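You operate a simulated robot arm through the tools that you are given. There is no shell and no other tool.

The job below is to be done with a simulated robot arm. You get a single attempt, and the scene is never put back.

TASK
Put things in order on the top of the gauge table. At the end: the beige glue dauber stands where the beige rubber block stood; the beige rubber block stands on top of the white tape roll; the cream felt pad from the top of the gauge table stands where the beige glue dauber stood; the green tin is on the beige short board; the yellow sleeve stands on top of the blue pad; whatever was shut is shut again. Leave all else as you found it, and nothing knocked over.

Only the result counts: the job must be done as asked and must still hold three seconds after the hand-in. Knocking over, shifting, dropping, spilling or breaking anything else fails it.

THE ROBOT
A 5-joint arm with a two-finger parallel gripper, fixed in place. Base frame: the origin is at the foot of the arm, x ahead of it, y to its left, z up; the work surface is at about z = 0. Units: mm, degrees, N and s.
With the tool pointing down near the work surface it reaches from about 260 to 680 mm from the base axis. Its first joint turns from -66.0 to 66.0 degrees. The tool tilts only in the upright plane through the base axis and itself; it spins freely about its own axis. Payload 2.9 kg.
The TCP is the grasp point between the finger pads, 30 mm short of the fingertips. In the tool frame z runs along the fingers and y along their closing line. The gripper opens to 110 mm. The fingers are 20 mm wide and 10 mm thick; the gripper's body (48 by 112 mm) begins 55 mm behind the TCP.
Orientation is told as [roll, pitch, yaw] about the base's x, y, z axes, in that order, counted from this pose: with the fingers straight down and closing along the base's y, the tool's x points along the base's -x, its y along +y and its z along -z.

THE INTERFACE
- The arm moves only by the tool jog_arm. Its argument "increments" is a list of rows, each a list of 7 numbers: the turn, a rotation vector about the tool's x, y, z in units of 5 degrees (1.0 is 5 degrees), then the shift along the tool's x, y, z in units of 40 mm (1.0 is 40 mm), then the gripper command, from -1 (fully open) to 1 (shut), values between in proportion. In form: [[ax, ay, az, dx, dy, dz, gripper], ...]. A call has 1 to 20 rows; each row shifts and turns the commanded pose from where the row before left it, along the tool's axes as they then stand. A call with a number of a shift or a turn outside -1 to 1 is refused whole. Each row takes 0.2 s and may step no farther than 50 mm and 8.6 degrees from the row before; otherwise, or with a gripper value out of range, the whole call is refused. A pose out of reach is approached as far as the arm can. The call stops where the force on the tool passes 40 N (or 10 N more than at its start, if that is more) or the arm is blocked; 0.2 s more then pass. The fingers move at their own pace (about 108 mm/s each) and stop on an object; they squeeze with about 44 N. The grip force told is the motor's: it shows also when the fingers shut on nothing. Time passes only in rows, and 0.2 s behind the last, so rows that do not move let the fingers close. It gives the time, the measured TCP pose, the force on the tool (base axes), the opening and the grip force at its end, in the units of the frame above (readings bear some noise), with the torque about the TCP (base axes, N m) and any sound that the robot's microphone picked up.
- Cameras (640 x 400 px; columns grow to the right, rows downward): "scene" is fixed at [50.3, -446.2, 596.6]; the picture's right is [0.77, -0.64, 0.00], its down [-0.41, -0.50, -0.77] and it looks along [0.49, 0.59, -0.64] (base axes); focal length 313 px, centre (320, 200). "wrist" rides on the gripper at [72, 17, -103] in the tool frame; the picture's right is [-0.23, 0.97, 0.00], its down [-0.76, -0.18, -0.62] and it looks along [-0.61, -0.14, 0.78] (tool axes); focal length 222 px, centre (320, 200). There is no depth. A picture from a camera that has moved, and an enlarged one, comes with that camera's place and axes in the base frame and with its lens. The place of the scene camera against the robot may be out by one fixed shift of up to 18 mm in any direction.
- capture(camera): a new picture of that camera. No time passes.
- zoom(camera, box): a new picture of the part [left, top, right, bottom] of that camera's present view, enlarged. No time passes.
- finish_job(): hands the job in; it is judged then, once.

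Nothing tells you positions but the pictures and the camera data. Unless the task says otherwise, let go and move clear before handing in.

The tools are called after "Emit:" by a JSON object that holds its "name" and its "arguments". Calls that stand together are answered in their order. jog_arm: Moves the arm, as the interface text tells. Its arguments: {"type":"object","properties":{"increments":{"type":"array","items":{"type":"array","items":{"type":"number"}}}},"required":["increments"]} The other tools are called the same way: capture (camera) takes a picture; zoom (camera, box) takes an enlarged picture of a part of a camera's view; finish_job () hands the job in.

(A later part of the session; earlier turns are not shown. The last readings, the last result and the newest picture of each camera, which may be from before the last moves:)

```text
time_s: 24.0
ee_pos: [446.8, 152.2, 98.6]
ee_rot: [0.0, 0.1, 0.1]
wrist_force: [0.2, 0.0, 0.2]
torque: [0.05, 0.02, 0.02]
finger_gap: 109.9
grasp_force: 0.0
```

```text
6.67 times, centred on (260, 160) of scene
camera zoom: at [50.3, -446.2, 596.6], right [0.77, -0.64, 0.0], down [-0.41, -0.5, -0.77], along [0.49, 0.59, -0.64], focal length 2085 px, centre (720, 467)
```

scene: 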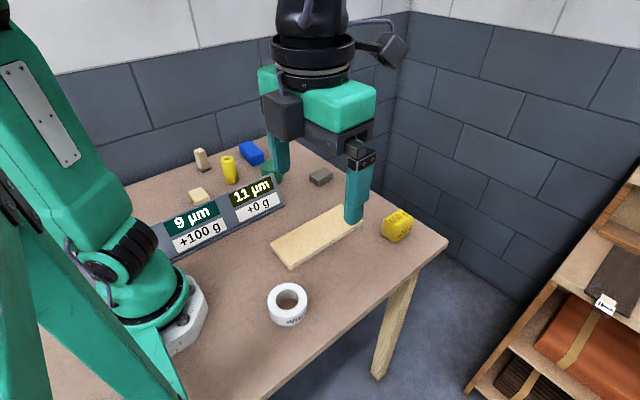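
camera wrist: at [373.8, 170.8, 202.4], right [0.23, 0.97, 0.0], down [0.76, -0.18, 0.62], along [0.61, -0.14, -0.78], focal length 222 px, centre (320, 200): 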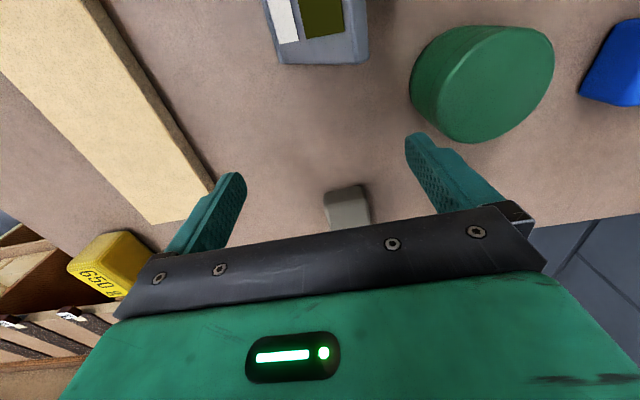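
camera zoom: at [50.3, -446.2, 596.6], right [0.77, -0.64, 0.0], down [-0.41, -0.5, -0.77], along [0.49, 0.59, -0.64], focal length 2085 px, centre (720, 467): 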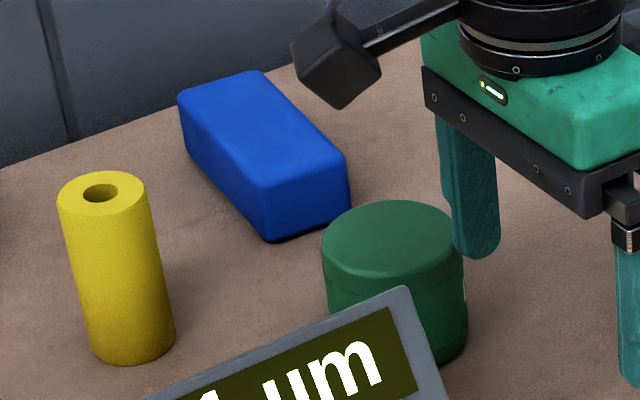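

The close view is partly hidden by the gripper bar, and the bottom line is still unclear. The scene camera resolves well when enlarged, so I'll zoom tighter on the bottom edges of the taupe block and a few comparison objects.

Emit:
{"name": "zoom", "arguments": {"camera": "scene", "box": [308, 176, 332, 190]}}

Emit:
{"name": "zoom", "arguments": {"camera": "scene", "box": [196, 160, 214, 175]}}

Emit:
{"name": "zoom", "arguments": {"camera": "scene", "box": [238, 150, 268, 168]}}

Emit:
{"name": "zoom", "arguments": {"camera": "scene", "box": [376, 205, 416, 245]}}

```text
16.00 times, centred on (320, 183) of scene
camera zoom: at [50.3, -446.2, 596.6], right [0.77, -0.64, 0.0], down [-0.41, -0.5, -0.77], along [0.49, 0.59, -0.64], focal length 5003 px, centre (320, 472)
```

zoom: 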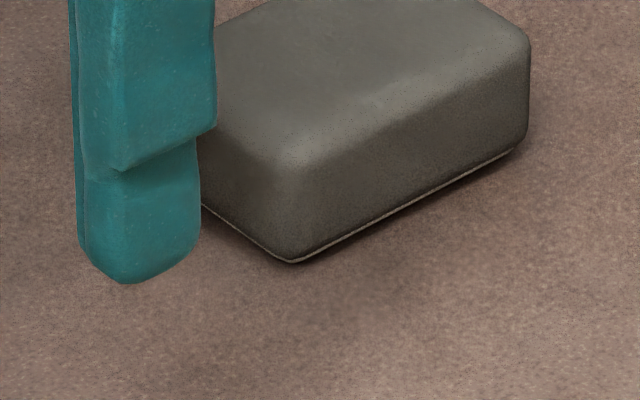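

```text
16.00 times, centred on (205, 168) of scene
camera zoom: at [50.3, -446.2, 596.6], right [0.77, -0.64, 0.0], down [-0.41, -0.5, -0.77], along [0.49, 0.59, -0.64], focal length 5003 px, centre (2160, 720)
```

zoom: 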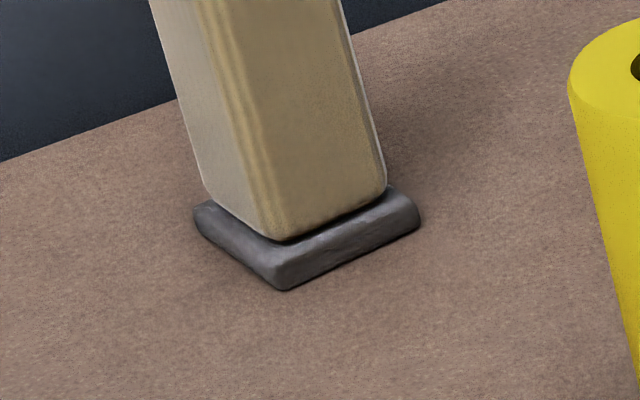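

```text
16.00 times, centred on (253, 159) of scene
camera zoom: at [50.3, -446.2, 596.6], right [0.77, -0.64, 0.0], down [-0.41, -0.5, -0.77], along [0.49, 0.59, -0.64], focal length 5003 px, centre (1392, 856)
```

zoom: 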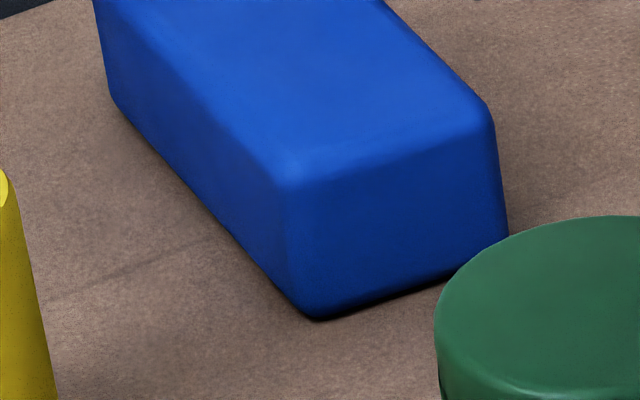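

```text
10.00 times, centred on (396, 225) of scene
camera zoom: at [50.3, -446.2, 596.6], right [0.77, -0.64, 0.0], down [-0.41, -0.5, -0.77], along [0.49, 0.59, -0.64], focal length 3127 px, centre (-440, -50)
```

zoom: 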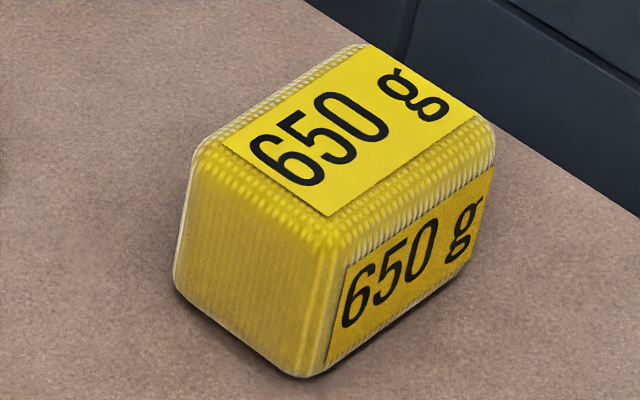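

The taupe block clearly has a thin cream layer on its underside, while the blue pad and the dauber foot show nothing similar. It seems to sit at about (551, 164) and is aligned with the base axes. I'll move above it, then grasp and lift it to look at the underside and feel its weight.

Emit:
{"name": "jog_arm", "arguments": {"increments": [[0, 0, 0, -0.868, 0.098, 0, -1], [0, 0, 0, -0.868, 0.098, 0, -1], [0, 0, 0, -0.868, 0.098, 0, -1], [0, 0, 0, 0, 0, 0, -1]]}}

Emit:
{"name": "capture", "arguments": {"camera": "wrist"}}

Emit:
{"name": "zoom", "arguments": {"camera": "scene", "box": [260, 100, 380, 200]}}

```text
time_s: 25.0
ee_pos: [553.9, 161.9, 100.2]
ee_rot: [0.1, -0.1, 0.0]
wrist_force: [-0.1, -0.2, -0.6]
torque: [-0.01, 0.02, -0.01]
finger_gap: 109.9
grasp_force: 0.1
```

```text
taken
camera wrist: at [480.9, 180.7, 203.6], right [0.23, 0.97, 0.0], down [0.76, -0.18, 0.62], along [0.61, -0.14, -0.78], focal length 222 px, centre (320, 200)
```

wrist: 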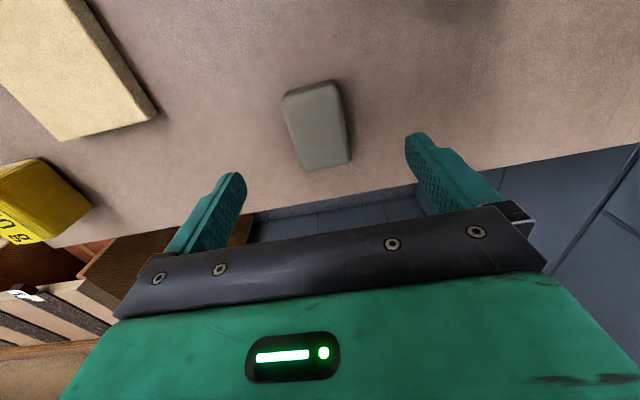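

```text
4.00 times, centred on (320, 150) of scene
camera zoom: at [50.3, -446.2, 596.6], right [0.77, -0.64, 0.0], down [-0.41, -0.5, -0.77], along [0.49, 0.59, -0.64], focal length 1251 px, centre (320, 400)
```

zoom: 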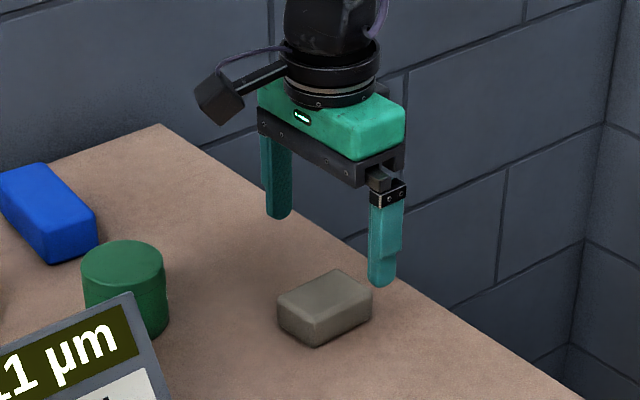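

The fingers straddle the taupe block, whose centre I now place at (547, 164.5). I'll correct slightly, go down and close on it.

Emit:
{"name": "jog_arm", "arguments": {"increments": [[0, 0, 0, 0.15, 0.06, 0, -1], [0, 0, 0, 0, 0, 0.55, -1], [0, 0, 0, 0, 0, 0.55, -1], [0, 0, 0, 0, 0, 0.54, -1], [0, 0, 0, 0, 0, 0, -1]]}}

Emit:
{"name": "zoom", "arguments": {"camera": "scene", "box": [260, 100, 380, 200]}}

```text
time_s: 26.2
ee_pos: [546.4, 167.2, 32.8]
ee_rot: [0.0, 0.0, 0.0]
wrist_force: [-0.3, -0.6, -0.3]
torque: [-0.01, -0.01, 0.02]
finger_gap: 110.0
grasp_force: 0.0
```

```text
4.00 times, centred on (320, 150) of scene
camera zoom: at [50.3, -446.2, 596.6], right [0.77, -0.64, 0.0], down [-0.41, -0.5, -0.77], along [0.49, 0.59, -0.64], focal length 1251 px, centre (320, 400)
```

zoom: 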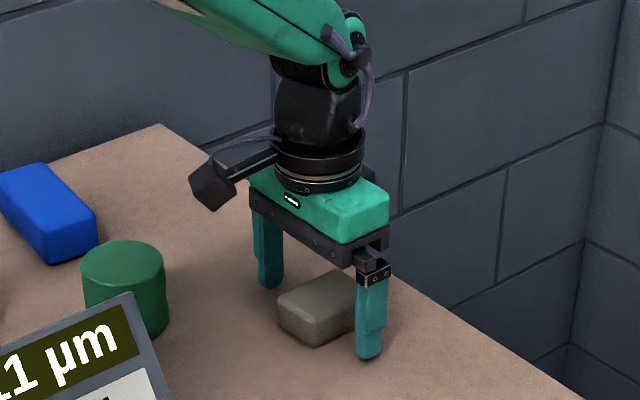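

The fingers straddle the block at its middle. I'll close on it now.

Emit:
{"name": "jog_arm", "arguments": {"increments": [[0, 0, 0, 0, 0, 0, 1], [0, 0, 0, 0, 0, 0, 1], [0, 0, 0, 0, 0, 0, 1], [0, 0, 0, 0, 0, 0, 1]]}}

Emit:
{"name": "jog_arm", "arguments": {"increments": [[0, 0, 0, 0, 0, -0.3, 1], [0, 0, 0, 0, 0, -0.5, 1], [0, 0, 0, 0, 0, -0.5, 1], [0, 0, 0, 0, 0, -0.5, 1], [0, 0, 0, 0, 0, 0, 1]]}}

Emit:
{"name": "zoom", "arguments": {"camera": "scene", "box": [280, 110, 370, 180]}}

Emit:
{"name": "capture", "arguments": {"camera": "wrist"}}

```text
time_s: 27.2
ee_pos: [547.0, 166.4, 33.7]
ee_rot: [0.0, 0.1, 0.1]
wrist_force: [-0.5, 0.0, 1.0]
torque: [-0.01, -0.02, 0.01]
finger_gap: 42.7
grasp_force: 44.3
```

```text
time_s: 28.4
ee_pos: [547.3, 165.7, 108.7]
ee_rot: [-0.1, 0.1, -0.1]
wrist_force: [-0.5, 0.1, -0.8]
torque: [-0.01, 0.06, 0.01]
finger_gap: 42.9
grasp_force: 43.9
```

```text
5.71 times, centred on (325, 145) of scene
camera zoom: at [50.3, -446.2, 596.6], right [0.77, -0.64, 0.0], down [-0.41, -0.5, -0.77], along [0.49, 0.59, -0.64], focal length 1787 px, centre (291, 514)
```

zoom: 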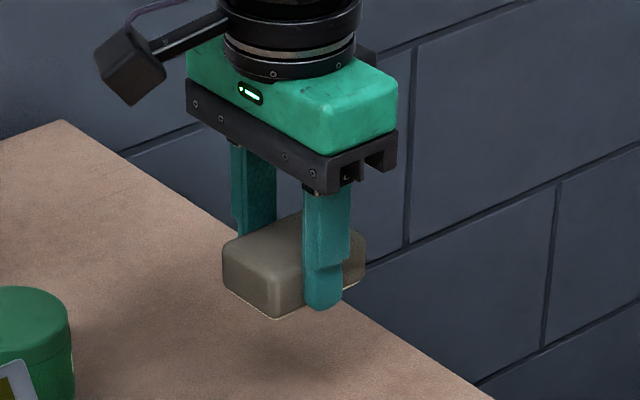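

```text
taken
camera wrist: at [474.2, 184.6, 213.3], right [0.23, 0.97, 0.0], down [0.76, -0.18, 0.62], along [0.61, -0.14, -0.78], focal length 222 px, centre (320, 200)
```

wrist: 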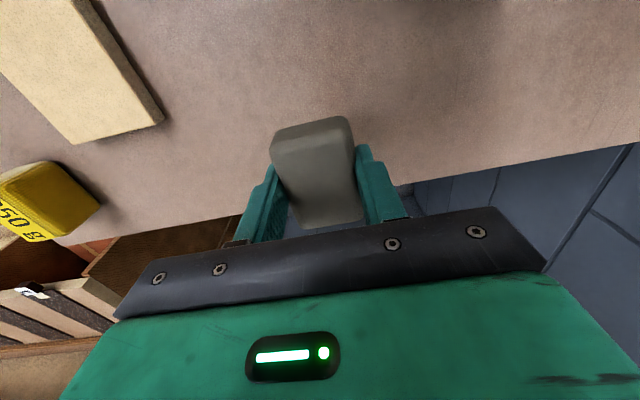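

The block is held, with a 42.8 mm gap. I'll zoom in on its underside and check the spot it left.

Emit:
{"name": "zoom", "arguments": {"camera": "scene", "box": [308, 142, 336, 168]}}

Emit:
{"name": "zoom", "arguments": {"camera": "wrist", "box": [250, 100, 390, 240]}}

Emit:
{"name": "jog_arm", "arguments": {"increments": [[0, 0, 0, 0, 0, 0, 1]]}}

Emit:
{"name": "jog_arm", "arguments": {"increments": [[0, 0, 0, 0, 0, 0, 1]]}}

Emit:
{"name": "jog_arm", "arguments": {"increments": [[0, 0, 0, 0, 0, 0, 1]]}}

Emit:
{"name": "jog_arm", "arguments": {"increments": [[0, 0, 0, 0, 0, 0, 1]]}}

Emit:
{"name": "jog_arm", "arguments": {"increments": [[0, 0, 0, 0, 0, 0, 1]]}}

Emit:
{"name": "jog_arm", "arguments": {"increments": [[0, 0, 0, 0, 0, 0, 1]]}}

Emit:
{"name": "jog_arm", "arguments": {"increments": [[0, 0, 0, 0, 0, 0, 1]]}}

Emit:
{"name": "jog_arm", "arguments": {"increments": [[0, 0, 0, 0, 0, 0, 1]]}}

```text
15.38 times, centred on (322, 155) of scene
camera zoom: at [50.3, -446.2, 596.6], right [0.77, -0.64, 0.0], down [-0.41, -0.5, -0.77], along [0.49, 0.59, -0.64], focal length 4811 px, centre (289, 892)
```

zoom: 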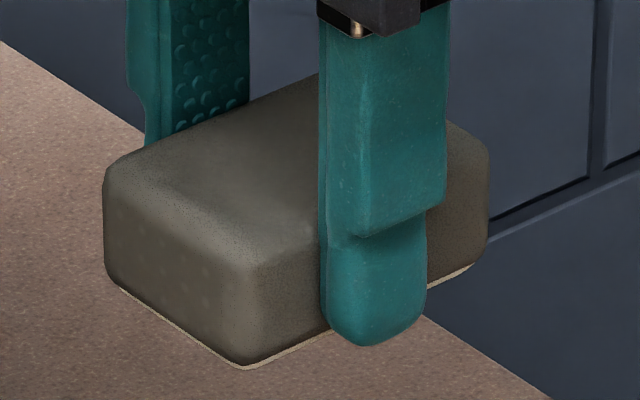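

```text
2.86 times, centred on (320, 170) of wrist
camera zoom: at [474.2, 184.6, 213.3], right [0.23, 0.97, 0.0], down [0.76, -0.18, 0.62], along [0.61, -0.14, -0.78], focal length 635 px, centre (320, 286)
```

zoom: 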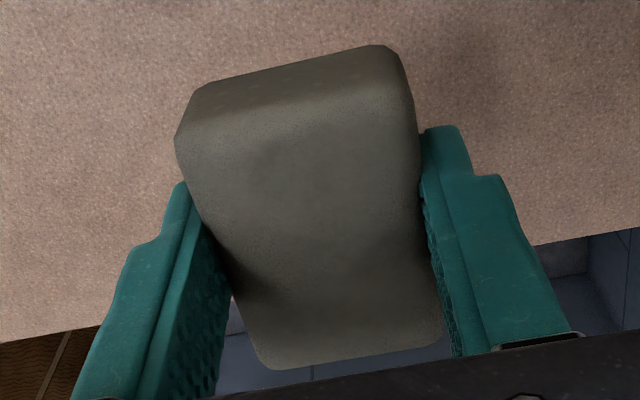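

```text
time_s: 28.8
ee_pos: [546.3, 167.2, 110.4]
ee_rot: [0.0, 0.0, 0.0]
wrist_force: [0.2, -0.7, -0.6]
torque: [0.03, 0.01, -0.02]
finger_gap: 43.0
grasp_force: 43.9
```

```text
time_s: 29.2
ee_pos: [546.6, 166.1, 108.0]
ee_rot: [0.0, 0.0, 0.0]
wrist_force: [-0.2, -0.1, -0.8]
torque: [0.0, 0.02, 0.02]
finger_gap: 42.8
grasp_force: 44.4
```

```text
time_s: 29.6
ee_pos: [547.0, 166.7, 108.8]
ee_rot: [0.0, 0.0, 0.0]
wrist_force: [1.1, 0.4, -0.5]
torque: [0.01, -0.02, 0.0]
finger_gap: 42.7
grasp_force: 44.2
```

```text
time_s: 30.0
ee_pos: [547.2, 166.2, 109.4]
ee_rot: [0.1, 0.1, -0.1]
wrist_force: [0.6, 0.4, -0.1]
torque: [-0.01, 0.04, 0.02]
finger_gap: 43.0
grasp_force: 44.4
```

```text
time_s: 30.4
ee_pos: [547.3, 166.6, 108.9]
ee_rot: [0.0, 0.0, 0.0]
wrist_force: [-0.5, -0.6, -1.0]
torque: [0.01, -0.02, -0.01]
finger_gap: 42.8
grasp_force: 44.3
```

```text
time_s: 30.8
ee_pos: [546.8, 166.5, 108.7]
ee_rot: [-0.1, 0.0, 0.0]
wrist_force: [-0.4, 0.4, -0.6]
torque: [0.02, -0.02, 0.02]
finger_gap: 43.0
grasp_force: 43.7
```

```text
time_s: 31.2
ee_pos: [546.4, 165.0, 109.0]
ee_rot: [-0.1, 0.0, 0.0]
wrist_force: [-0.1, 0.4, -0.1]
torque: [0.04, -0.03, 0.01]
finger_gap: 42.9
grasp_force: 43.9
```

```text
time_s: 31.6
ee_pos: [546.5, 166.3, 108.5]
ee_rot: [0.0, -0.1, 0.1]
wrist_force: [0.3, 0.1, 0.1]
torque: [-0.01, 0.04, 0.01]
finger_gap: 43.3
grasp_force: 43.6
```

The cream sole is part of the block, since nothing was left on the table. I'll take more force readings while holding it, because its weight should help tell felt from rubber.

Emit:
{"name": "jog_arm", "arguments": {"increments": [[0, 0, 0, 0, 0, 0, 1]]}}

Emit:
{"name": "jog_arm", "arguments": {"increments": [[0, 0, 0, 0, 0, 0, 1]]}}

Emit:
{"name": "jog_arm", "arguments": {"increments": [[0, 0, 0, 0, 0, 0, 1]]}}

Emit:
{"name": "jog_arm", "arguments": {"increments": [[0, 0, 0, 0, 0, 0, 1]]}}

Emit:
{"name": "jog_arm", "arguments": {"increments": [[0, 0, 0, 0, 0, 0, 1]]}}

Emit:
{"name": "jog_arm", "arguments": {"increments": [[0, 0, 0, 0, 0, 0, 1]]}}

Emit:
{"name": "jog_arm", "arguments": {"increments": [[0, 0, 0, 0, 0, 0, 1]]}}

Emit:
{"name": "jog_arm", "arguments": {"increments": [[0, 0, 0, 0, 0, 0, 1]]}}

Emit:
{"name": "jog_arm", "arguments": {"increments": [[0, 0, 0, 0, 0, 0, 1]]}}

Emit:
{"name": "jog_arm", "arguments": {"increments": [[0, 0, 0, 0, 0, 0, 1]]}}

```text
time_s: 32.0
ee_pos: [546.9, 166.0, 109.0]
ee_rot: [0.0, 0.1, 0.0]
wrist_force: [0.0, 0.1, 0.0]
torque: [0.01, -0.01, 0.0]
finger_gap: 43.2
grasp_force: 44.3
```

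```text
time_s: 32.4
ee_pos: [547.7, 166.5, 108.0]
ee_rot: [0.0, 0.0, 0.0]
wrist_force: [-0.3, 0.9, -0.7]
torque: [0.0, 0.01, -0.01]
finger_gap: 42.9
grasp_force: 43.7
```

```text
time_s: 32.8
ee_pos: [547.1, 166.2, 109.3]
ee_rot: [0.0, 0.0, 0.0]
wrist_force: [-0.1, -0.2, -0.6]
torque: [0.04, 0.0, 0.0]
finger_gap: 42.9
grasp_force: 44.0
```

```text
time_s: 33.2
ee_pos: [546.0, 165.7, 108.7]
ee_rot: [0.0, 0.1, 0.1]
wrist_force: [0.3, -0.2, 0.6]
torque: [-0.01, -0.04, 0.0]
finger_gap: 43.2
grasp_force: 44.3
```

```text
time_s: 33.6
ee_pos: [546.9, 166.2, 108.5]
ee_rot: [0.0, -0.1, 0.0]
wrist_force: [-0.1, 0.2, 0.0]
torque: [-0.01, -0.02, 0.02]
finger_gap: 43.2
grasp_force: 43.8
```

```text
time_s: 34.0
ee_pos: [546.4, 166.7, 109.1]
ee_rot: [0.0, 0.0, 0.0]
wrist_force: [-0.4, -0.6, -0.2]
torque: [0.01, 0.01, 0.03]
finger_gap: 42.9
grasp_force: 44.0
```

```text
time_s: 34.4
ee_pos: [547.1, 165.6, 109.0]
ee_rot: [-0.1, 0.0, 0.0]
wrist_force: [-0.7, 0.0, -1.7]
torque: [0.0, -0.03, -0.02]
finger_gap: 43.1
grasp_force: 44.1
```

```text
time_s: 34.8
ee_pos: [547.2, 165.7, 108.2]
ee_rot: [-0.1, 0.0, 0.0]
wrist_force: [-0.1, 0.3, -0.7]
torque: [0.0, 0.02, -0.02]
finger_gap: 43.0
grasp_force: 43.9
```

```text
time_s: 35.2
ee_pos: [546.4, 166.5, 108.5]
ee_rot: [0.0, 0.1, 0.0]
wrist_force: [0.1, 0.4, 0.4]
torque: [0.02, 0.01, 0.01]
finger_gap: 43.1
grasp_force: 44.0
```

```text
time_s: 35.6
ee_pos: [547.8, 165.9, 109.8]
ee_rot: [-0.1, 0.1, 0.0]
wrist_force: [1.1, -0.8, -0.2]
torque: [0.02, -0.03, 0.0]
finger_gap: 43.0
grasp_force: 44.0
```

It weighs only about 0.3–0.4 N, which is light for its size. I'll set it back exactly where it was and open the fingers, then weigh and inspect the pale block for comparison.

Emit:
{"name": "jog_arm", "arguments": {"increments": [[0, 0, 0, 0, 0, 0.5, 1], [0, 0, 0, 0, 0, 0.5, 1], [0, 0, 0, 0, 0, 0.5, 1], [0, 0, 0, 0, 0, 0.2, 1], [0, 0, 0, 0, 0, 0.05, 1], [0, 0, 0, 0, 0, 0, 1]]}}

Emit:
{"name": "zoom", "arguments": {"camera": "scene", "box": [280, 130, 370, 200]}}

```text
time_s: 37.0
ee_pos: [547.3, 166.3, 37.1]
ee_rot: [0.0, -0.1, 0.0]
wrist_force: [-0.3, 0.5, -0.5]
torque: [0.0, 0.01, -0.01]
finger_gap: 43.1
grasp_force: 43.8
```

```text
5.71 times, centred on (325, 165) of scene
camera zoom: at [50.3, -446.2, 596.6], right [0.77, -0.64, 0.0], down [-0.41, -0.5, -0.77], along [0.49, 0.59, -0.64], focal length 1787 px, centre (291, 400)
```

zoom: 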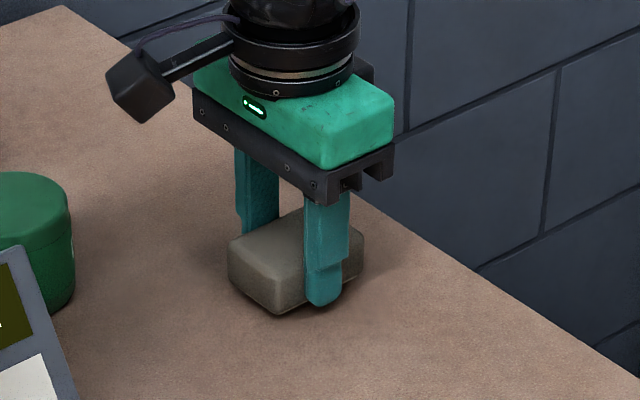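

I'm about 3–4 mm above the contact height. I'll go down the rest gently and release.

Emit:
{"name": "jog_arm", "arguments": {"increments": [[0, 0, 0, 0, 0, 0.05, 1], [0, 0, 0, 0, 0, 0.04, 1], [0, 0, 0, 0, 0, 0, 1]]}}

Emit:
{"name": "jog_arm", "arguments": {"increments": [[0, 0, 0, 0, 0, 0.01, 1], [0, 0, 0, 0, 0, 0, 1]]}}

```text
time_s: 37.8
ee_pos: [548.5, 166.3, 34.7]
ee_rot: [0.0, 0.1, -0.1]
wrist_force: [0.9, -0.9, -0.8]
torque: [-0.01, -0.01, 0.02]
finger_gap: 42.8
grasp_force: 43.9
```

```text
time_s: 38.4
ee_pos: [547.6, 166.8, 34.0]
ee_rot: [-0.1, -0.2, 0.0]
wrist_force: [1.4, 1.0, 5.4]
torque: [0.04, 0.04, -0.01]
finger_gap: 42.9
grasp_force: 44.2
```

The upward force shows contact with the table. I'll release and lift clear.

Emit:
{"name": "jog_arm", "arguments": {"increments": [[0, 0, 0, 0, 0, 0, 0.1], [0, 0, 0, 0, 0, 0, -1], [0, 0, 0, 0, 0, 0, -1], [0, 0, 0, 0, 0, -0.6, -1], [0, 0, 0, 0, 0, -0.9, -1], [0, 0, 0, 0, 0, -0.9, -1], [0, 0, 0, 0, 0, -0.9, -1], [0, 0, 0, 0, 0, -0.9, -1], [0, 0, 0, 0, 0, -0.9, -1]]}}

Emit:
{"name": "capture", "arguments": {"camera": "wrist"}}

Emit:
{"name": "zoom", "arguments": {"camera": "scene", "box": [290, 150, 350, 200]}}

```text
time_s: 40.4
ee_pos: [545.0, 164.5, 234.9]
ee_rot: [0.0, 0.0, 0.0]
wrist_force: [-0.3, 0.6, 0.3]
torque: [-0.01, 0.01, 0.01]
finger_gap: 110.1
grasp_force: 0.1
```

```text
taken
camera wrist: at [473.4, 181.5, 339.4], right [0.23, 0.97, 0.0], down [0.76, -0.18, 0.62], along [0.61, -0.14, -0.78], focal length 222 px, centre (320, 200)
```

wrist: 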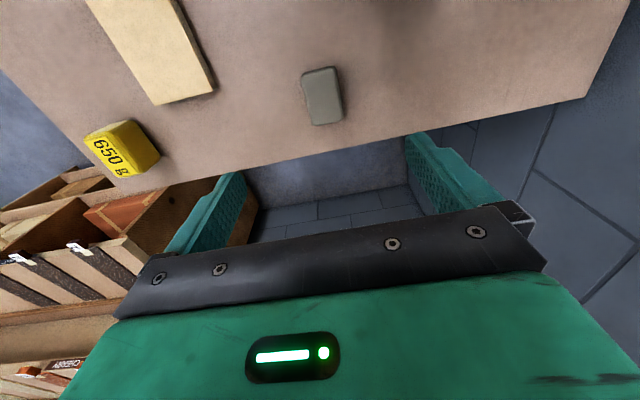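

```text
8.00 times, centred on (320, 175) of scene
camera zoom: at [50.3, -446.2, 596.6], right [0.77, -0.64, 0.0], down [-0.41, -0.5, -0.77], along [0.49, 0.59, -0.64], focal length 2502 px, centre (320, 400)
```

zoom: 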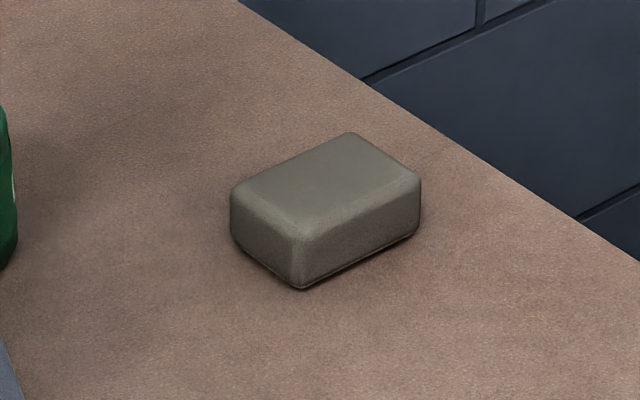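

The taupe block is back within about 2 mm of its original spot. Next I'll move above the pale block at about (210, 304), behind the display, and check the alignment.

Emit:
{"name": "jog_arm", "arguments": {"increments": [[0, 0, 0, 0.838, 0.348, 0, -1], [0, 0, 0, 0.838, 0.348, 0, -1], [0, 0, 0, 0.838, 0.348, 0, -1], [0, 0, 0, 0.838, 0.348, 0, -1], [0, 0, 0, 0.838, 0.348, 0, -1], [0, 0, 0, 0.838, 0.348, 0, -1], [0, 0, 0, 0.838, 0.348, 0, -1], [0, 0, 0, 0.838, 0.348, 0, -1], [0, 0, 0, 0.838, 0.348, 0, -1], [0, 0, 0, 0.838, 0.348, 0, -1], [0, 0, 0, 0, 0, 0, -1]]}}

Emit:
{"name": "capture", "arguments": {"camera": "wrist"}}

Emit:
{"name": "zoom", "arguments": {"camera": "scene", "box": [140, 80, 260, 210]}}

```text
time_s: 42.8
ee_pos: [211.1, 304.2, 236.6]
ee_rot: [0.0, 0.1, 0.1]
wrist_force: [0.3, -0.3, 0.8]
torque: [0.01, 0.01, -0.02]
finger_gap: 109.8
grasp_force: 0.0
```

```text
taken
camera wrist: at [138.8, 322.8, 341.1], right [0.23, 0.97, 0.0], down [0.76, -0.18, 0.62], along [0.61, -0.14, -0.78], focal length 222 px, centre (320, 200)
```

wrist: 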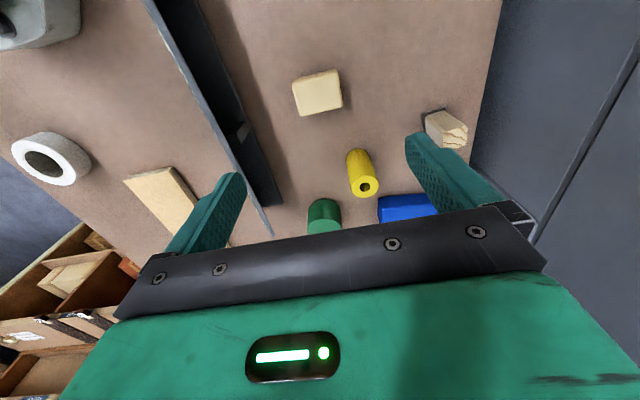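

```text
3.08 times, centred on (200, 145) of scene
camera zoom: at [50.3, -446.2, 596.6], right [0.77, -0.64, 0.0], down [-0.41, -0.5, -0.77], along [0.49, 0.59, -0.64], focal length 962 px, centre (689, 369)
```

zoom: 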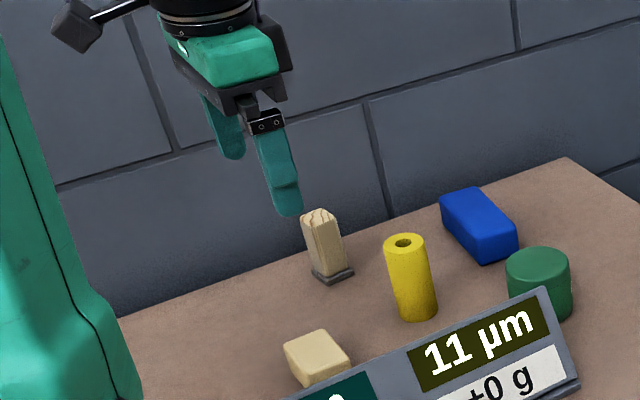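

Alignment looks good, with the pale block centred at about (208, 303.5). I'll go down in two stages.

Emit:
{"name": "jog_arm", "arguments": {"increments": [[0, 0, 0, 0.05, -0.01, 1, -1], [0, 0, 0, 0, 0, 1, -1], [0, 0, 0, 0, 0, 1, -1], [0, 0, 0, 0, 0, 1, -1], [0, 0, 0, 0, 0, 0, -1]]}}

Emit:
{"name": "capture", "arguments": {"camera": "wrist"}}

Emit:
{"name": "zoom", "arguments": {"camera": "scene", "box": [150, 110, 250, 210]}}

```text
time_s: 44.0
ee_pos: [207.6, 304.9, 76.5]
ee_rot: [0.0, 0.0, 0.0]
wrist_force: [0.7, -0.6, 0.3]
torque: [0.01, 0.04, -0.02]
finger_gap: 109.9
grasp_force: 0.1
```

```text
taken
camera wrist: at [136.1, 323.8, 181.2], right [0.23, 0.97, 0.0], down [0.76, -0.18, 0.62], along [0.61, -0.14, -0.78], focal length 222 px, centre (320, 200)
```

wrist: 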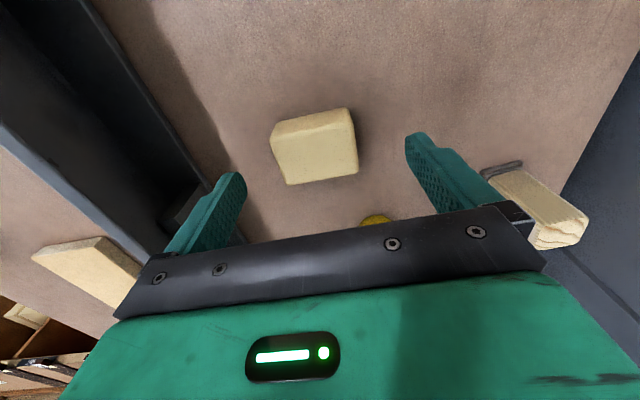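

```text
4.00 times, centred on (200, 160) of scene
camera zoom: at [50.3, -446.2, 596.6], right [0.77, -0.64, 0.0], down [-0.41, -0.5, -0.77], along [0.49, 0.59, -0.64], focal length 1251 px, centre (800, 360)
```

zoom: 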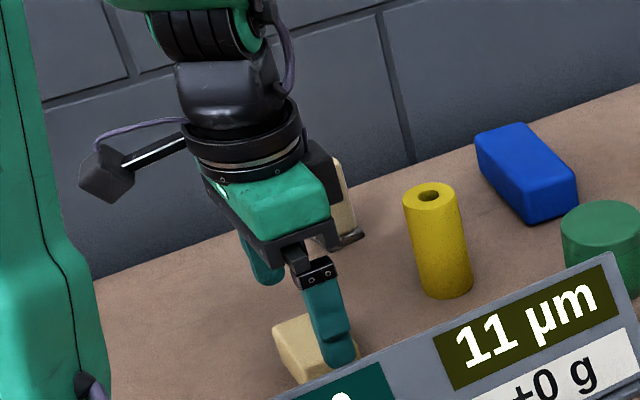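

I'll zoom in on the pale block's near side to look for any sole, and check it is centred.

Emit:
{"name": "zoom", "arguments": {"camera": "wrist", "box": [255, 95, 375, 195]}}

```text
4.00 times, centred on (315, 145) of wrist
camera zoom: at [136.1, 323.8, 181.2], right [0.23, 0.97, 0.0], down [0.76, -0.18, 0.62], along [0.61, -0.14, -0.78], focal length 888 px, centre (340, 420)
```

zoom: 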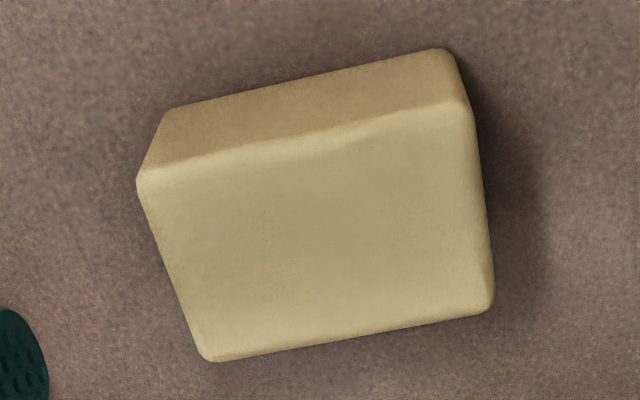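

The pale block measures about 39×58×35 mm, centred at (209.5, 303), with no sole. I'll go down, grasp it, lift it and weigh it.

Emit:
{"name": "jog_arm", "arguments": {"increments": [[0, 0, 0, -0.03, -0.03, 0.5, -1], [0, 0, 0, 0, 0, 0.5, -1], [0, 0, 0, 0, 0, 0, 1], [0, 0, 0, 0, 0, 0, 1], [0, 0, 0, 0, 0, 0, 1], [0, 0, 0, 0, 0, 0, 1]]}}

Emit:
{"name": "jog_arm", "arguments": {"increments": [[0, 0, 0, 0, 0, -0.3, 1], [0, 0, 0, 0, 0, -0.5, 1], [0, 0, 0, 0, 0, -0.8, 1], [0, 0, 0, 0, 0, -1, 1], [0, 0, 0, 0, 0, -1, 1], [0, 0, 0, 0, 0, 0, 1]]}}

Emit:
{"name": "jog_arm", "arguments": {"increments": [[0, 0, 0, 0, 0, 0, 1]]}}

Emit:
{"name": "jog_arm", "arguments": {"increments": [[0, 0, 0, 0, 0, 0, 1]]}}

Emit:
{"name": "jog_arm", "arguments": {"increments": [[0, 0, 0, 0, 0, 0, 1]]}}

Emit:
{"name": "jog_arm", "arguments": {"increments": [[0, 0, 0, 0, 0, 0, 1]]}}

Emit:
{"name": "jog_arm", "arguments": {"increments": [[0, 0, 0, 0, 0, 0, 1]]}}

Emit:
{"name": "jog_arm", "arguments": {"increments": [[0, 0, 0, 0, 0, 0, 1]]}}

Emit:
{"name": "jog_arm", "arguments": {"increments": [[0, 0, 0, 0, 0, 0, 1]]}}

Emit:
{"name": "jog_arm", "arguments": {"increments": [[0, 0, 0, 0, 0, 0, 1]]}}

Emit:
{"name": "zoom", "arguments": {"camera": "scene", "box": [150, 90, 250, 190]}}

```text
time_s: 45.4
ee_pos: [209.7, 304.3, 37.3]
ee_rot: [0.0, 0.0, 0.0]
wrist_force: [0.2, 0.1, 0.5]
torque: [0.0, -0.02, 0.02]
finger_gap: 59.4
grasp_force: 44.1
```

```text
time_s: 46.8
ee_pos: [214.0, 301.5, 185.7]
ee_rot: [0.0, 0.0, 0.0]
wrist_force: [-0.3, 0.2, -0.1]
torque: [0.03, 0.02, -0.01]
finger_gap: 59.2
grasp_force: 44.0
```

```text
time_s: 47.2
ee_pos: [214.7, 301.6, 185.2]
ee_rot: [0.0, 0.0, 0.0]
wrist_force: [0.6, -0.8, -1.4]
torque: [-0.02, 0.03, -0.02]
finger_gap: 59.4
grasp_force: 43.8
```

```text
time_s: 47.6
ee_pos: [214.4, 301.8, 184.1]
ee_rot: [0.0, 0.0, 0.0]
wrist_force: [-0.6, -0.1, 0.0]
torque: [0.01, -0.03, -0.01]
finger_gap: 59.0
grasp_force: 44.1
```

```text
time_s: 48.0
ee_pos: [214.2, 301.7, 184.9]
ee_rot: [0.0, 0.1, -0.1]
wrist_force: [0.4, -0.4, -0.2]
torque: [0.01, 0.0, 0.03]
finger_gap: 59.2
grasp_force: 43.9
```

```text
time_s: 48.4
ee_pos: [214.7, 302.0, 184.1]
ee_rot: [0.0, 0.0, 0.1]
wrist_force: [-0.5, 1.1, -1.2]
torque: [0.01, -0.01, -0.02]
finger_gap: 59.1
grasp_force: 44.3
```

```text
time_s: 48.8
ee_pos: [213.8, 302.1, 184.1]
ee_rot: [0.0, -0.1, 0.0]
wrist_force: [0.8, -0.4, -0.8]
torque: [-0.04, -0.02, -0.01]
finger_gap: 59.6
grasp_force: 43.7
```

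```text
time_s: 49.2
ee_pos: [214.8, 300.5, 184.9]
ee_rot: [0.0, 0.0, 0.1]
wrist_force: [-1.0, -0.1, -1.0]
torque: [0.0, -0.04, -0.01]
finger_gap: 59.3
grasp_force: 44.5
```

```text
time_s: 49.6
ee_pos: [214.9, 300.8, 183.6]
ee_rot: [0.0, 0.0, 0.1]
wrist_force: [0.7, 0.1, -0.7]
torque: [-0.01, 0.0, 0.01]
finger_gap: 59.0
grasp_force: 44.2
```

```text
time_s: 50.0
ee_pos: [214.7, 302.4, 185.7]
ee_rot: [-0.1, -0.1, 0.0]
wrist_force: [-0.5, 0.0, -1.2]
torque: [0.02, 0.03, -0.04]
finger_gap: 59.4
grasp_force: 44.4
```

```text
4.00 times, centred on (200, 140) of scene
camera zoom: at [50.3, -446.2, 596.6], right [0.77, -0.64, 0.0], down [-0.41, -0.5, -0.77], along [0.49, 0.59, -0.64], focal length 1251 px, centre (800, 440)
```

zoom: 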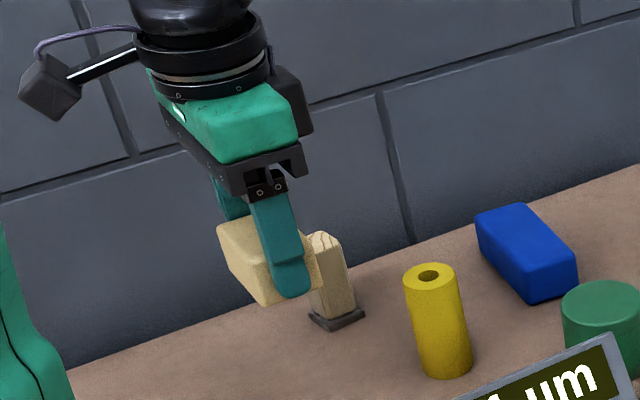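

The pale block reads about −0.7 N against −0.4 N for the taupe block. I'll take more readings to firm that up and look closely at the held block.

Emit:
{"name": "jog_arm", "arguments": {"increments": [[0, 0, 0, 0, 0, 0, 1]]}}

Emit:
{"name": "jog_arm", "arguments": {"increments": [[0, 0, 0, 0, 0, 0, 1]]}}

Emit:
{"name": "jog_arm", "arguments": {"increments": [[0, 0, 0, 0, 0, 0, 1]]}}

Emit:
{"name": "jog_arm", "arguments": {"increments": [[0, 0, 0, 0, 0, 0, 1]]}}

Emit:
{"name": "jog_arm", "arguments": {"increments": [[0, 0, 0, 0, 0, 0, 1]]}}

Emit:
{"name": "jog_arm", "arguments": {"increments": [[0, 0, 0, 0, 0, 0, 1]]}}

Emit:
{"name": "jog_arm", "arguments": {"increments": [[0, 0, 0, 0, 0, 0, 1]]}}

Emit:
{"name": "jog_arm", "arguments": {"increments": [[0, 0, 0, 0, 0, 0, 1]]}}

Emit:
{"name": "jog_arm", "arguments": {"increments": [[0, 0, 0, 0, 0, 0, 1]]}}

Emit:
{"name": "jog_arm", "arguments": {"increments": [[0, 0, 0, 0, 0, 0, 1]]}}

Emit:
{"name": "jog_arm", "arguments": {"increments": [[0, 0, 0, 0, 0, 0, 1]]}}

Emit:
{"name": "zoom", "arguments": {"camera": "scene", "box": [200, 140, 236, 170]}}

```text
time_s: 50.4
ee_pos: [214.7, 301.7, 184.8]
ee_rot: [0.1, 0.0, 0.0]
wrist_force: [0.2, -0.6, -1.3]
torque: [-0.05, 0.0, -0.01]
finger_gap: 59.2
grasp_force: 44.4
```

```text
time_s: 50.8
ee_pos: [215.3, 302.1, 184.9]
ee_rot: [0.0, 0.0, 0.0]
wrist_force: [-0.5, 0.3, -0.4]
torque: [0.02, -0.03, 0.0]
finger_gap: 59.1
grasp_force: 43.2
```

```text
time_s: 51.2
ee_pos: [215.0, 301.8, 184.0]
ee_rot: [0.0, 0.0, 0.1]
wrist_force: [-0.5, 0.3, -1.0]
torque: [0.0, 0.01, -0.01]
finger_gap: 59.4
grasp_force: 43.7
```

```text
time_s: 51.6
ee_pos: [214.5, 300.5, 183.4]
ee_rot: [-0.1, 0.0, 0.0]
wrist_force: [-0.1, 0.2, -0.6]
torque: [-0.01, -0.01, 0.01]
finger_gap: 59.5
grasp_force: 43.8
```

```text
time_s: 52.0
ee_pos: [215.0, 301.8, 184.3]
ee_rot: [0.0, 0.0, 0.0]
wrist_force: [0.1, -0.1, -0.8]
torque: [-0.03, 0.02, -0.03]
finger_gap: 59.1
grasp_force: 44.0
```

```text
time_s: 52.4
ee_pos: [214.9, 301.7, 184.5]
ee_rot: [0.1, 0.0, 0.1]
wrist_force: [0.9, -1.1, -1.4]
torque: [0.0, -0.01, -0.04]
finger_gap: 59.0
grasp_force: 43.9
```

```text
time_s: 52.8
ee_pos: [214.3, 301.5, 184.0]
ee_rot: [0.0, 0.0, 0.0]
wrist_force: [-0.2, 0.7, -0.6]
torque: [0.03, -0.02, -0.01]
finger_gap: 59.1
grasp_force: 44.2
```

```text
time_s: 53.2
ee_pos: [214.7, 303.2, 184.1]
ee_rot: [0.0, 0.0, -0.1]
wrist_force: [-0.5, -0.3, -0.9]
torque: [0.03, 0.0, -0.03]
finger_gap: 59.0
grasp_force: 43.9
```

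```text
time_s: 53.6
ee_pos: [214.5, 302.2, 184.5]
ee_rot: [0.0, 0.0, -0.1]
wrist_force: [-0.8, 0.9, -0.8]
torque: [0.0, 0.0, -0.01]
finger_gap: 59.3
grasp_force: 44.4
```

```text
time_s: 54.0
ee_pos: [214.5, 301.7, 185.4]
ee_rot: [0.2, 0.0, 0.0]
wrist_force: [-0.2, 0.6, -0.7]
torque: [-0.03, 0.01, -0.03]
finger_gap: 59.3
grasp_force: 44.0
```

```text
time_s: 54.4
ee_pos: [215.1, 301.5, 182.8]
ee_rot: [0.0, 0.0, 0.0]
wrist_force: [0.3, 0.6, -0.2]
torque: [-0.01, 0.01, -0.02]
finger_gap: 59.3
grasp_force: 44.3
```

```text
13.33 times, centred on (218, 155) of scene
camera zoom: at [50.3, -446.2, 596.6], right [0.77, -0.64, 0.0], down [-0.41, -0.5, -0.77], along [0.49, 0.59, -0.64], focal length 4169 px, centre (1680, 800)
```

zoom: 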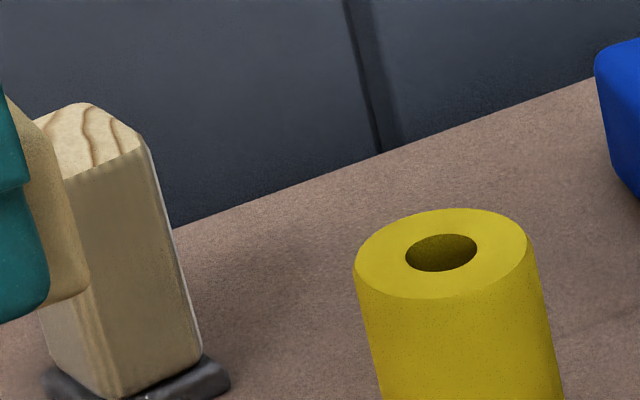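

Averaged over 20 readings, the pale block weighs about 0.75 N, a density near 1, while the taupe one is about 0.35 N, near 0.5. With its beige colour like the board, the pale block fits the rubber block. The light taupe block with a cream sole fits the cream felt pad. I'll carry the pale block forward and look around once more for a duplicate pad before committing.

Emit:
{"name": "jog_arm", "arguments": {"increments": [[0, 0, 0, 0, 0, -0.96, 1], [0, 0, 0, 0, 0, -0.96, 1], [0, 0, 0, 0, 0, -0.96, 1], [0, 0, 0, -0.557, -0.65, 0, 1], [0, 0, 0, -0.557, -0.65, 0, 1], [0, 0, 0, -0.557, -0.65, 0, 1], [0, 0, 0, -0.557, -0.65, 0, 1], [0, 0, 0, -0.557, -0.65, 0, 1], [0, 0, 0, -0.557, -0.65, 0, 1], [0, 0, 0, -0.557, -0.65, 0, 1], [0, 0, 0, 0, -0.9, 0, 1], [0, 0, 0, 0, -0.9, 0, 1], [0, 0, 0, 0, -0.9, 0, 1], [0, 0, 0, 0, -0.9, 0, 1], [0, 0, 0, 0, -0.9, 0, 1], [0, 0, 0, 0, 0, 0, 1]]}}

Emit:
{"name": "capture", "arguments": {"camera": "wrist"}}

Emit:
{"name": "capture", "arguments": {"camera": "scene"}}

Emit:
{"name": "zoom", "arguments": {"camera": "scene", "box": [180, 140, 300, 220]}}

```text
time_s: 57.8
ee_pos: [367.8, -60.3, 296.9]
ee_rot: [0.0, 0.0, 0.0]
wrist_force: [-0.8, -0.2, 0.3]
torque: [0.03, 0.0, 0.01]
finger_gap: 59.6
grasp_force: 44.3
```

```text
taken
camera wrist: at [293.8, -41.5, 401.8], right [0.23, 0.97, 0.0], down [0.76, -0.18, 0.62], along [0.61, -0.14, -0.78], focal length 222 px, centre (320, 200)
```

wrist: 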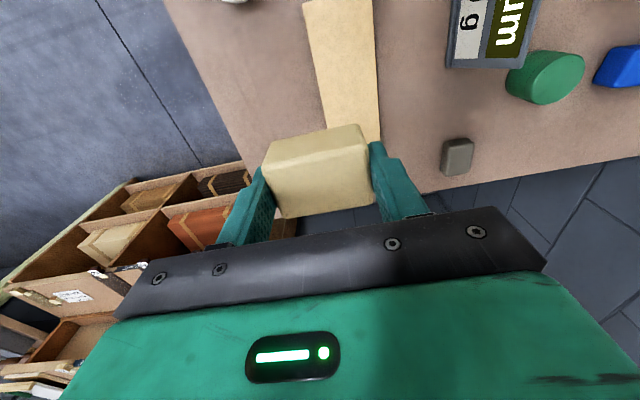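

```text
taken
```

scene: 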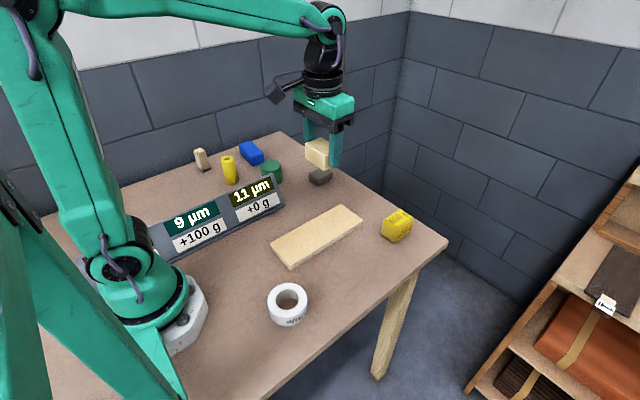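

```text
5.00 times, centred on (240, 180) of scene
camera zoom: at [50.3, -446.2, 596.6], right [0.77, -0.64, 0.0], down [-0.41, -0.5, -0.77], along [0.49, 0.59, -0.64], focal length 1564 px, centre (720, 300)
```

zoom: 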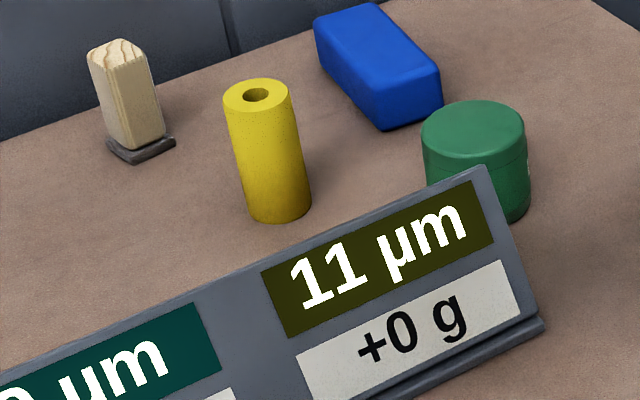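

I'll compare the held block with the board side by side and inspect the shelf and bench for a duplicate felt pad.

Emit:
{"name": "zoom", "arguments": {"camera": "wrist", "box": [230, 0, 430, 230]}}

Emit:
{"name": "zoom", "arguments": {"camera": "wrist", "box": [0, 160, 250, 400]}}

Emit:
{"name": "zoom", "arguments": {"camera": "scene", "box": [290, 120, 360, 190]}}

Emit:
{"name": "zoom", "arguments": {"camera": "scene", "box": [460, 150, 640, 400]}}

```text
1.74 times, centred on (330, 115) of wrist
camera zoom: at [293.8, -41.5, 401.8], right [0.23, 0.97, 0.0], down [0.76, -0.18, 0.62], along [0.61, -0.14, -0.78], focal length 386 px, centre (303, 348)
```

zoom: 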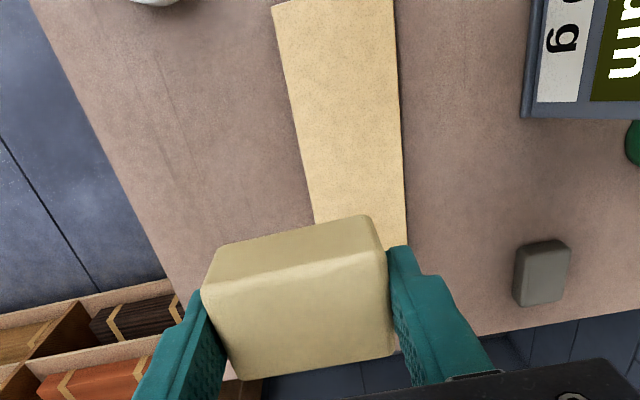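

```text
1.67 times, centred on (125, 280) of wrist
camera zoom: at [293.8, -41.5, 401.8], right [0.23, 0.97, 0.0], down [0.76, -0.18, 0.62], along [0.61, -0.14, -0.78], focal length 370 px, centre (645, 67)
```

zoom: 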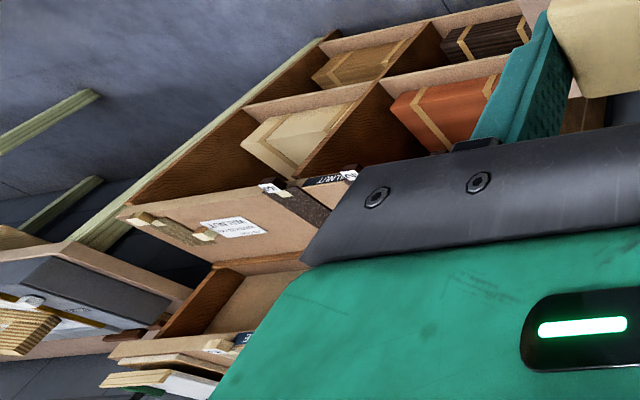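

```text
5.71 times, centred on (325, 155) of scene
camera zoom: at [50.3, -446.2, 596.6], right [0.77, -0.64, 0.0], down [-0.41, -0.5, -0.77], along [0.49, 0.59, -0.64], focal length 1787 px, centre (291, 457)
```

zoom: 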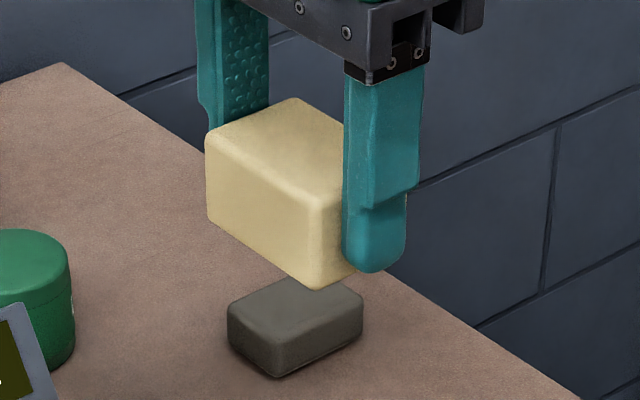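

```text
1.60 times, centred on (550, 275) of scene
camera zoom: at [50.3, -446.2, 596.6], right [0.77, -0.64, 0.0], down [-0.41, -0.5, -0.77], along [0.49, 0.59, -0.64], focal length 500 px, centre (-48, 80)
```

zoom: 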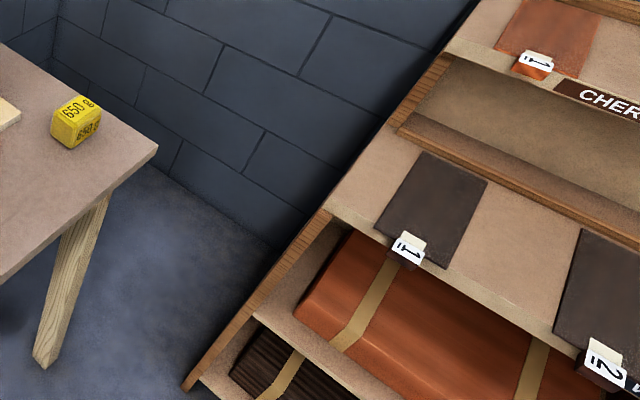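

The pale block matches the beige board's colour and is denser, so I'll treat it as the beige rubber block. The light taupe block with the cream sole will be the felt pad. Next I'll carry the rubber block towards the tape roll at about (205, -136), which is close to the minimum reach.

Emit:
{"name": "jog_arm", "arguments": {"increments": [[0, 0, 0, 0.6, -0.4, 0.2, 1], [0, 0, 0, 0.6, -0.4, 0.2, 1], [0, 0, 0, 0.6, -0.4, 0.2, 1], [0, 0, 0, 0.6, -0.4, 0.2, 1], [0, 0, 0, 0.6, -0.4, 0.2, 1], [0, 0, 0, 0.6, -0.4, 0.2, 1], [0, 0, 0, 0, 0, 0, 1]]}}

Emit:
{"name": "capture", "arguments": {"camera": "wrist"}}

Emit:
{"name": "capture", "arguments": {"camera": "scene"}}

```text
time_s: 59.4
ee_pos: [223.5, -154.4, 250.9]
ee_rot: [0.0, -0.1, 0.0]
wrist_force: [-0.3, 0.3, 0.5]
torque: [0.05, 0.0, 0.01]
finger_gap: 59.2
grasp_force: 43.9
```

```text
taken
camera wrist: at [150.7, -136.2, 355.0], right [0.23, 0.97, 0.0], down [0.76, -0.18, 0.62], along [0.61, -0.14, -0.78], focal length 222 px, centre (320, 200)
```

wrist: 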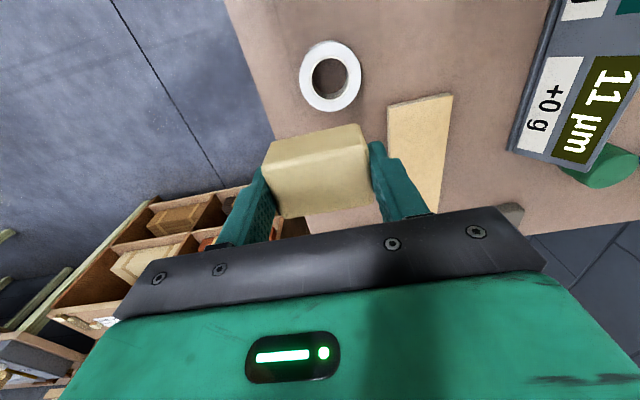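

```text
taken
```

scene: 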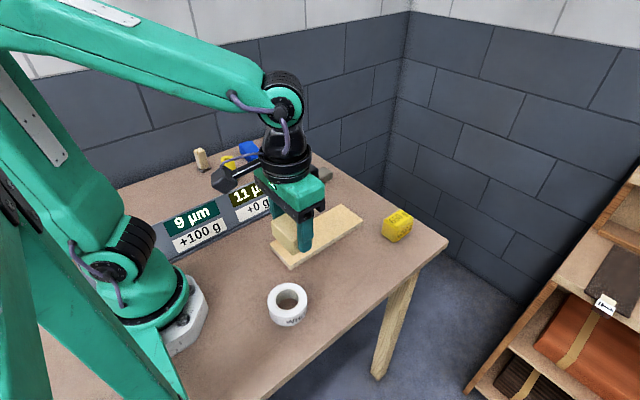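

The tape roll is clearly in view. I'll zoom in to measure its centre and height.

Emit:
{"name": "zoom", "arguments": {"camera": "wrist", "box": [280, 25, 380, 125]}}

Emit:
{"name": "jog_arm", "arguments": {"increments": [[0, 0, 0, 0, 0, 0, 1]]}}

Emit:
{"name": "jog_arm", "arguments": {"increments": [[0, 0, 0, 0, 0, 0, 1]]}}

```text
4.00 times, centred on (330, 75) of wrist
camera zoom: at [150.7, -136.2, 355.0], right [0.23, 0.97, 0.0], down [0.76, -0.18, 0.62], along [0.61, -0.14, -0.78], focal length 888 px, centre (280, 700)
```

zoom: 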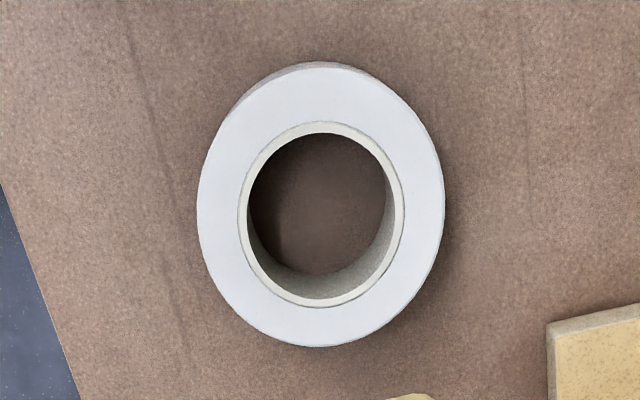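

```text
time_s: 59.8
ee_pos: [223.5, -154.7, 251.0]
ee_rot: [-0.1, 0.0, 0.0]
wrist_force: [-0.4, -0.1, -1.1]
torque: [0.02, -0.04, 0.01]
finger_gap: 59.4
grasp_force: 43.6
```

```text
time_s: 60.2
ee_pos: [225.3, -154.1, 250.8]
ee_rot: [0.0, 0.1, -0.1]
wrist_force: [0.2, -0.1, -0.4]
torque: [0.0, -0.03, 0.02]
finger_gap: 59.4
grasp_force: 44.1
```

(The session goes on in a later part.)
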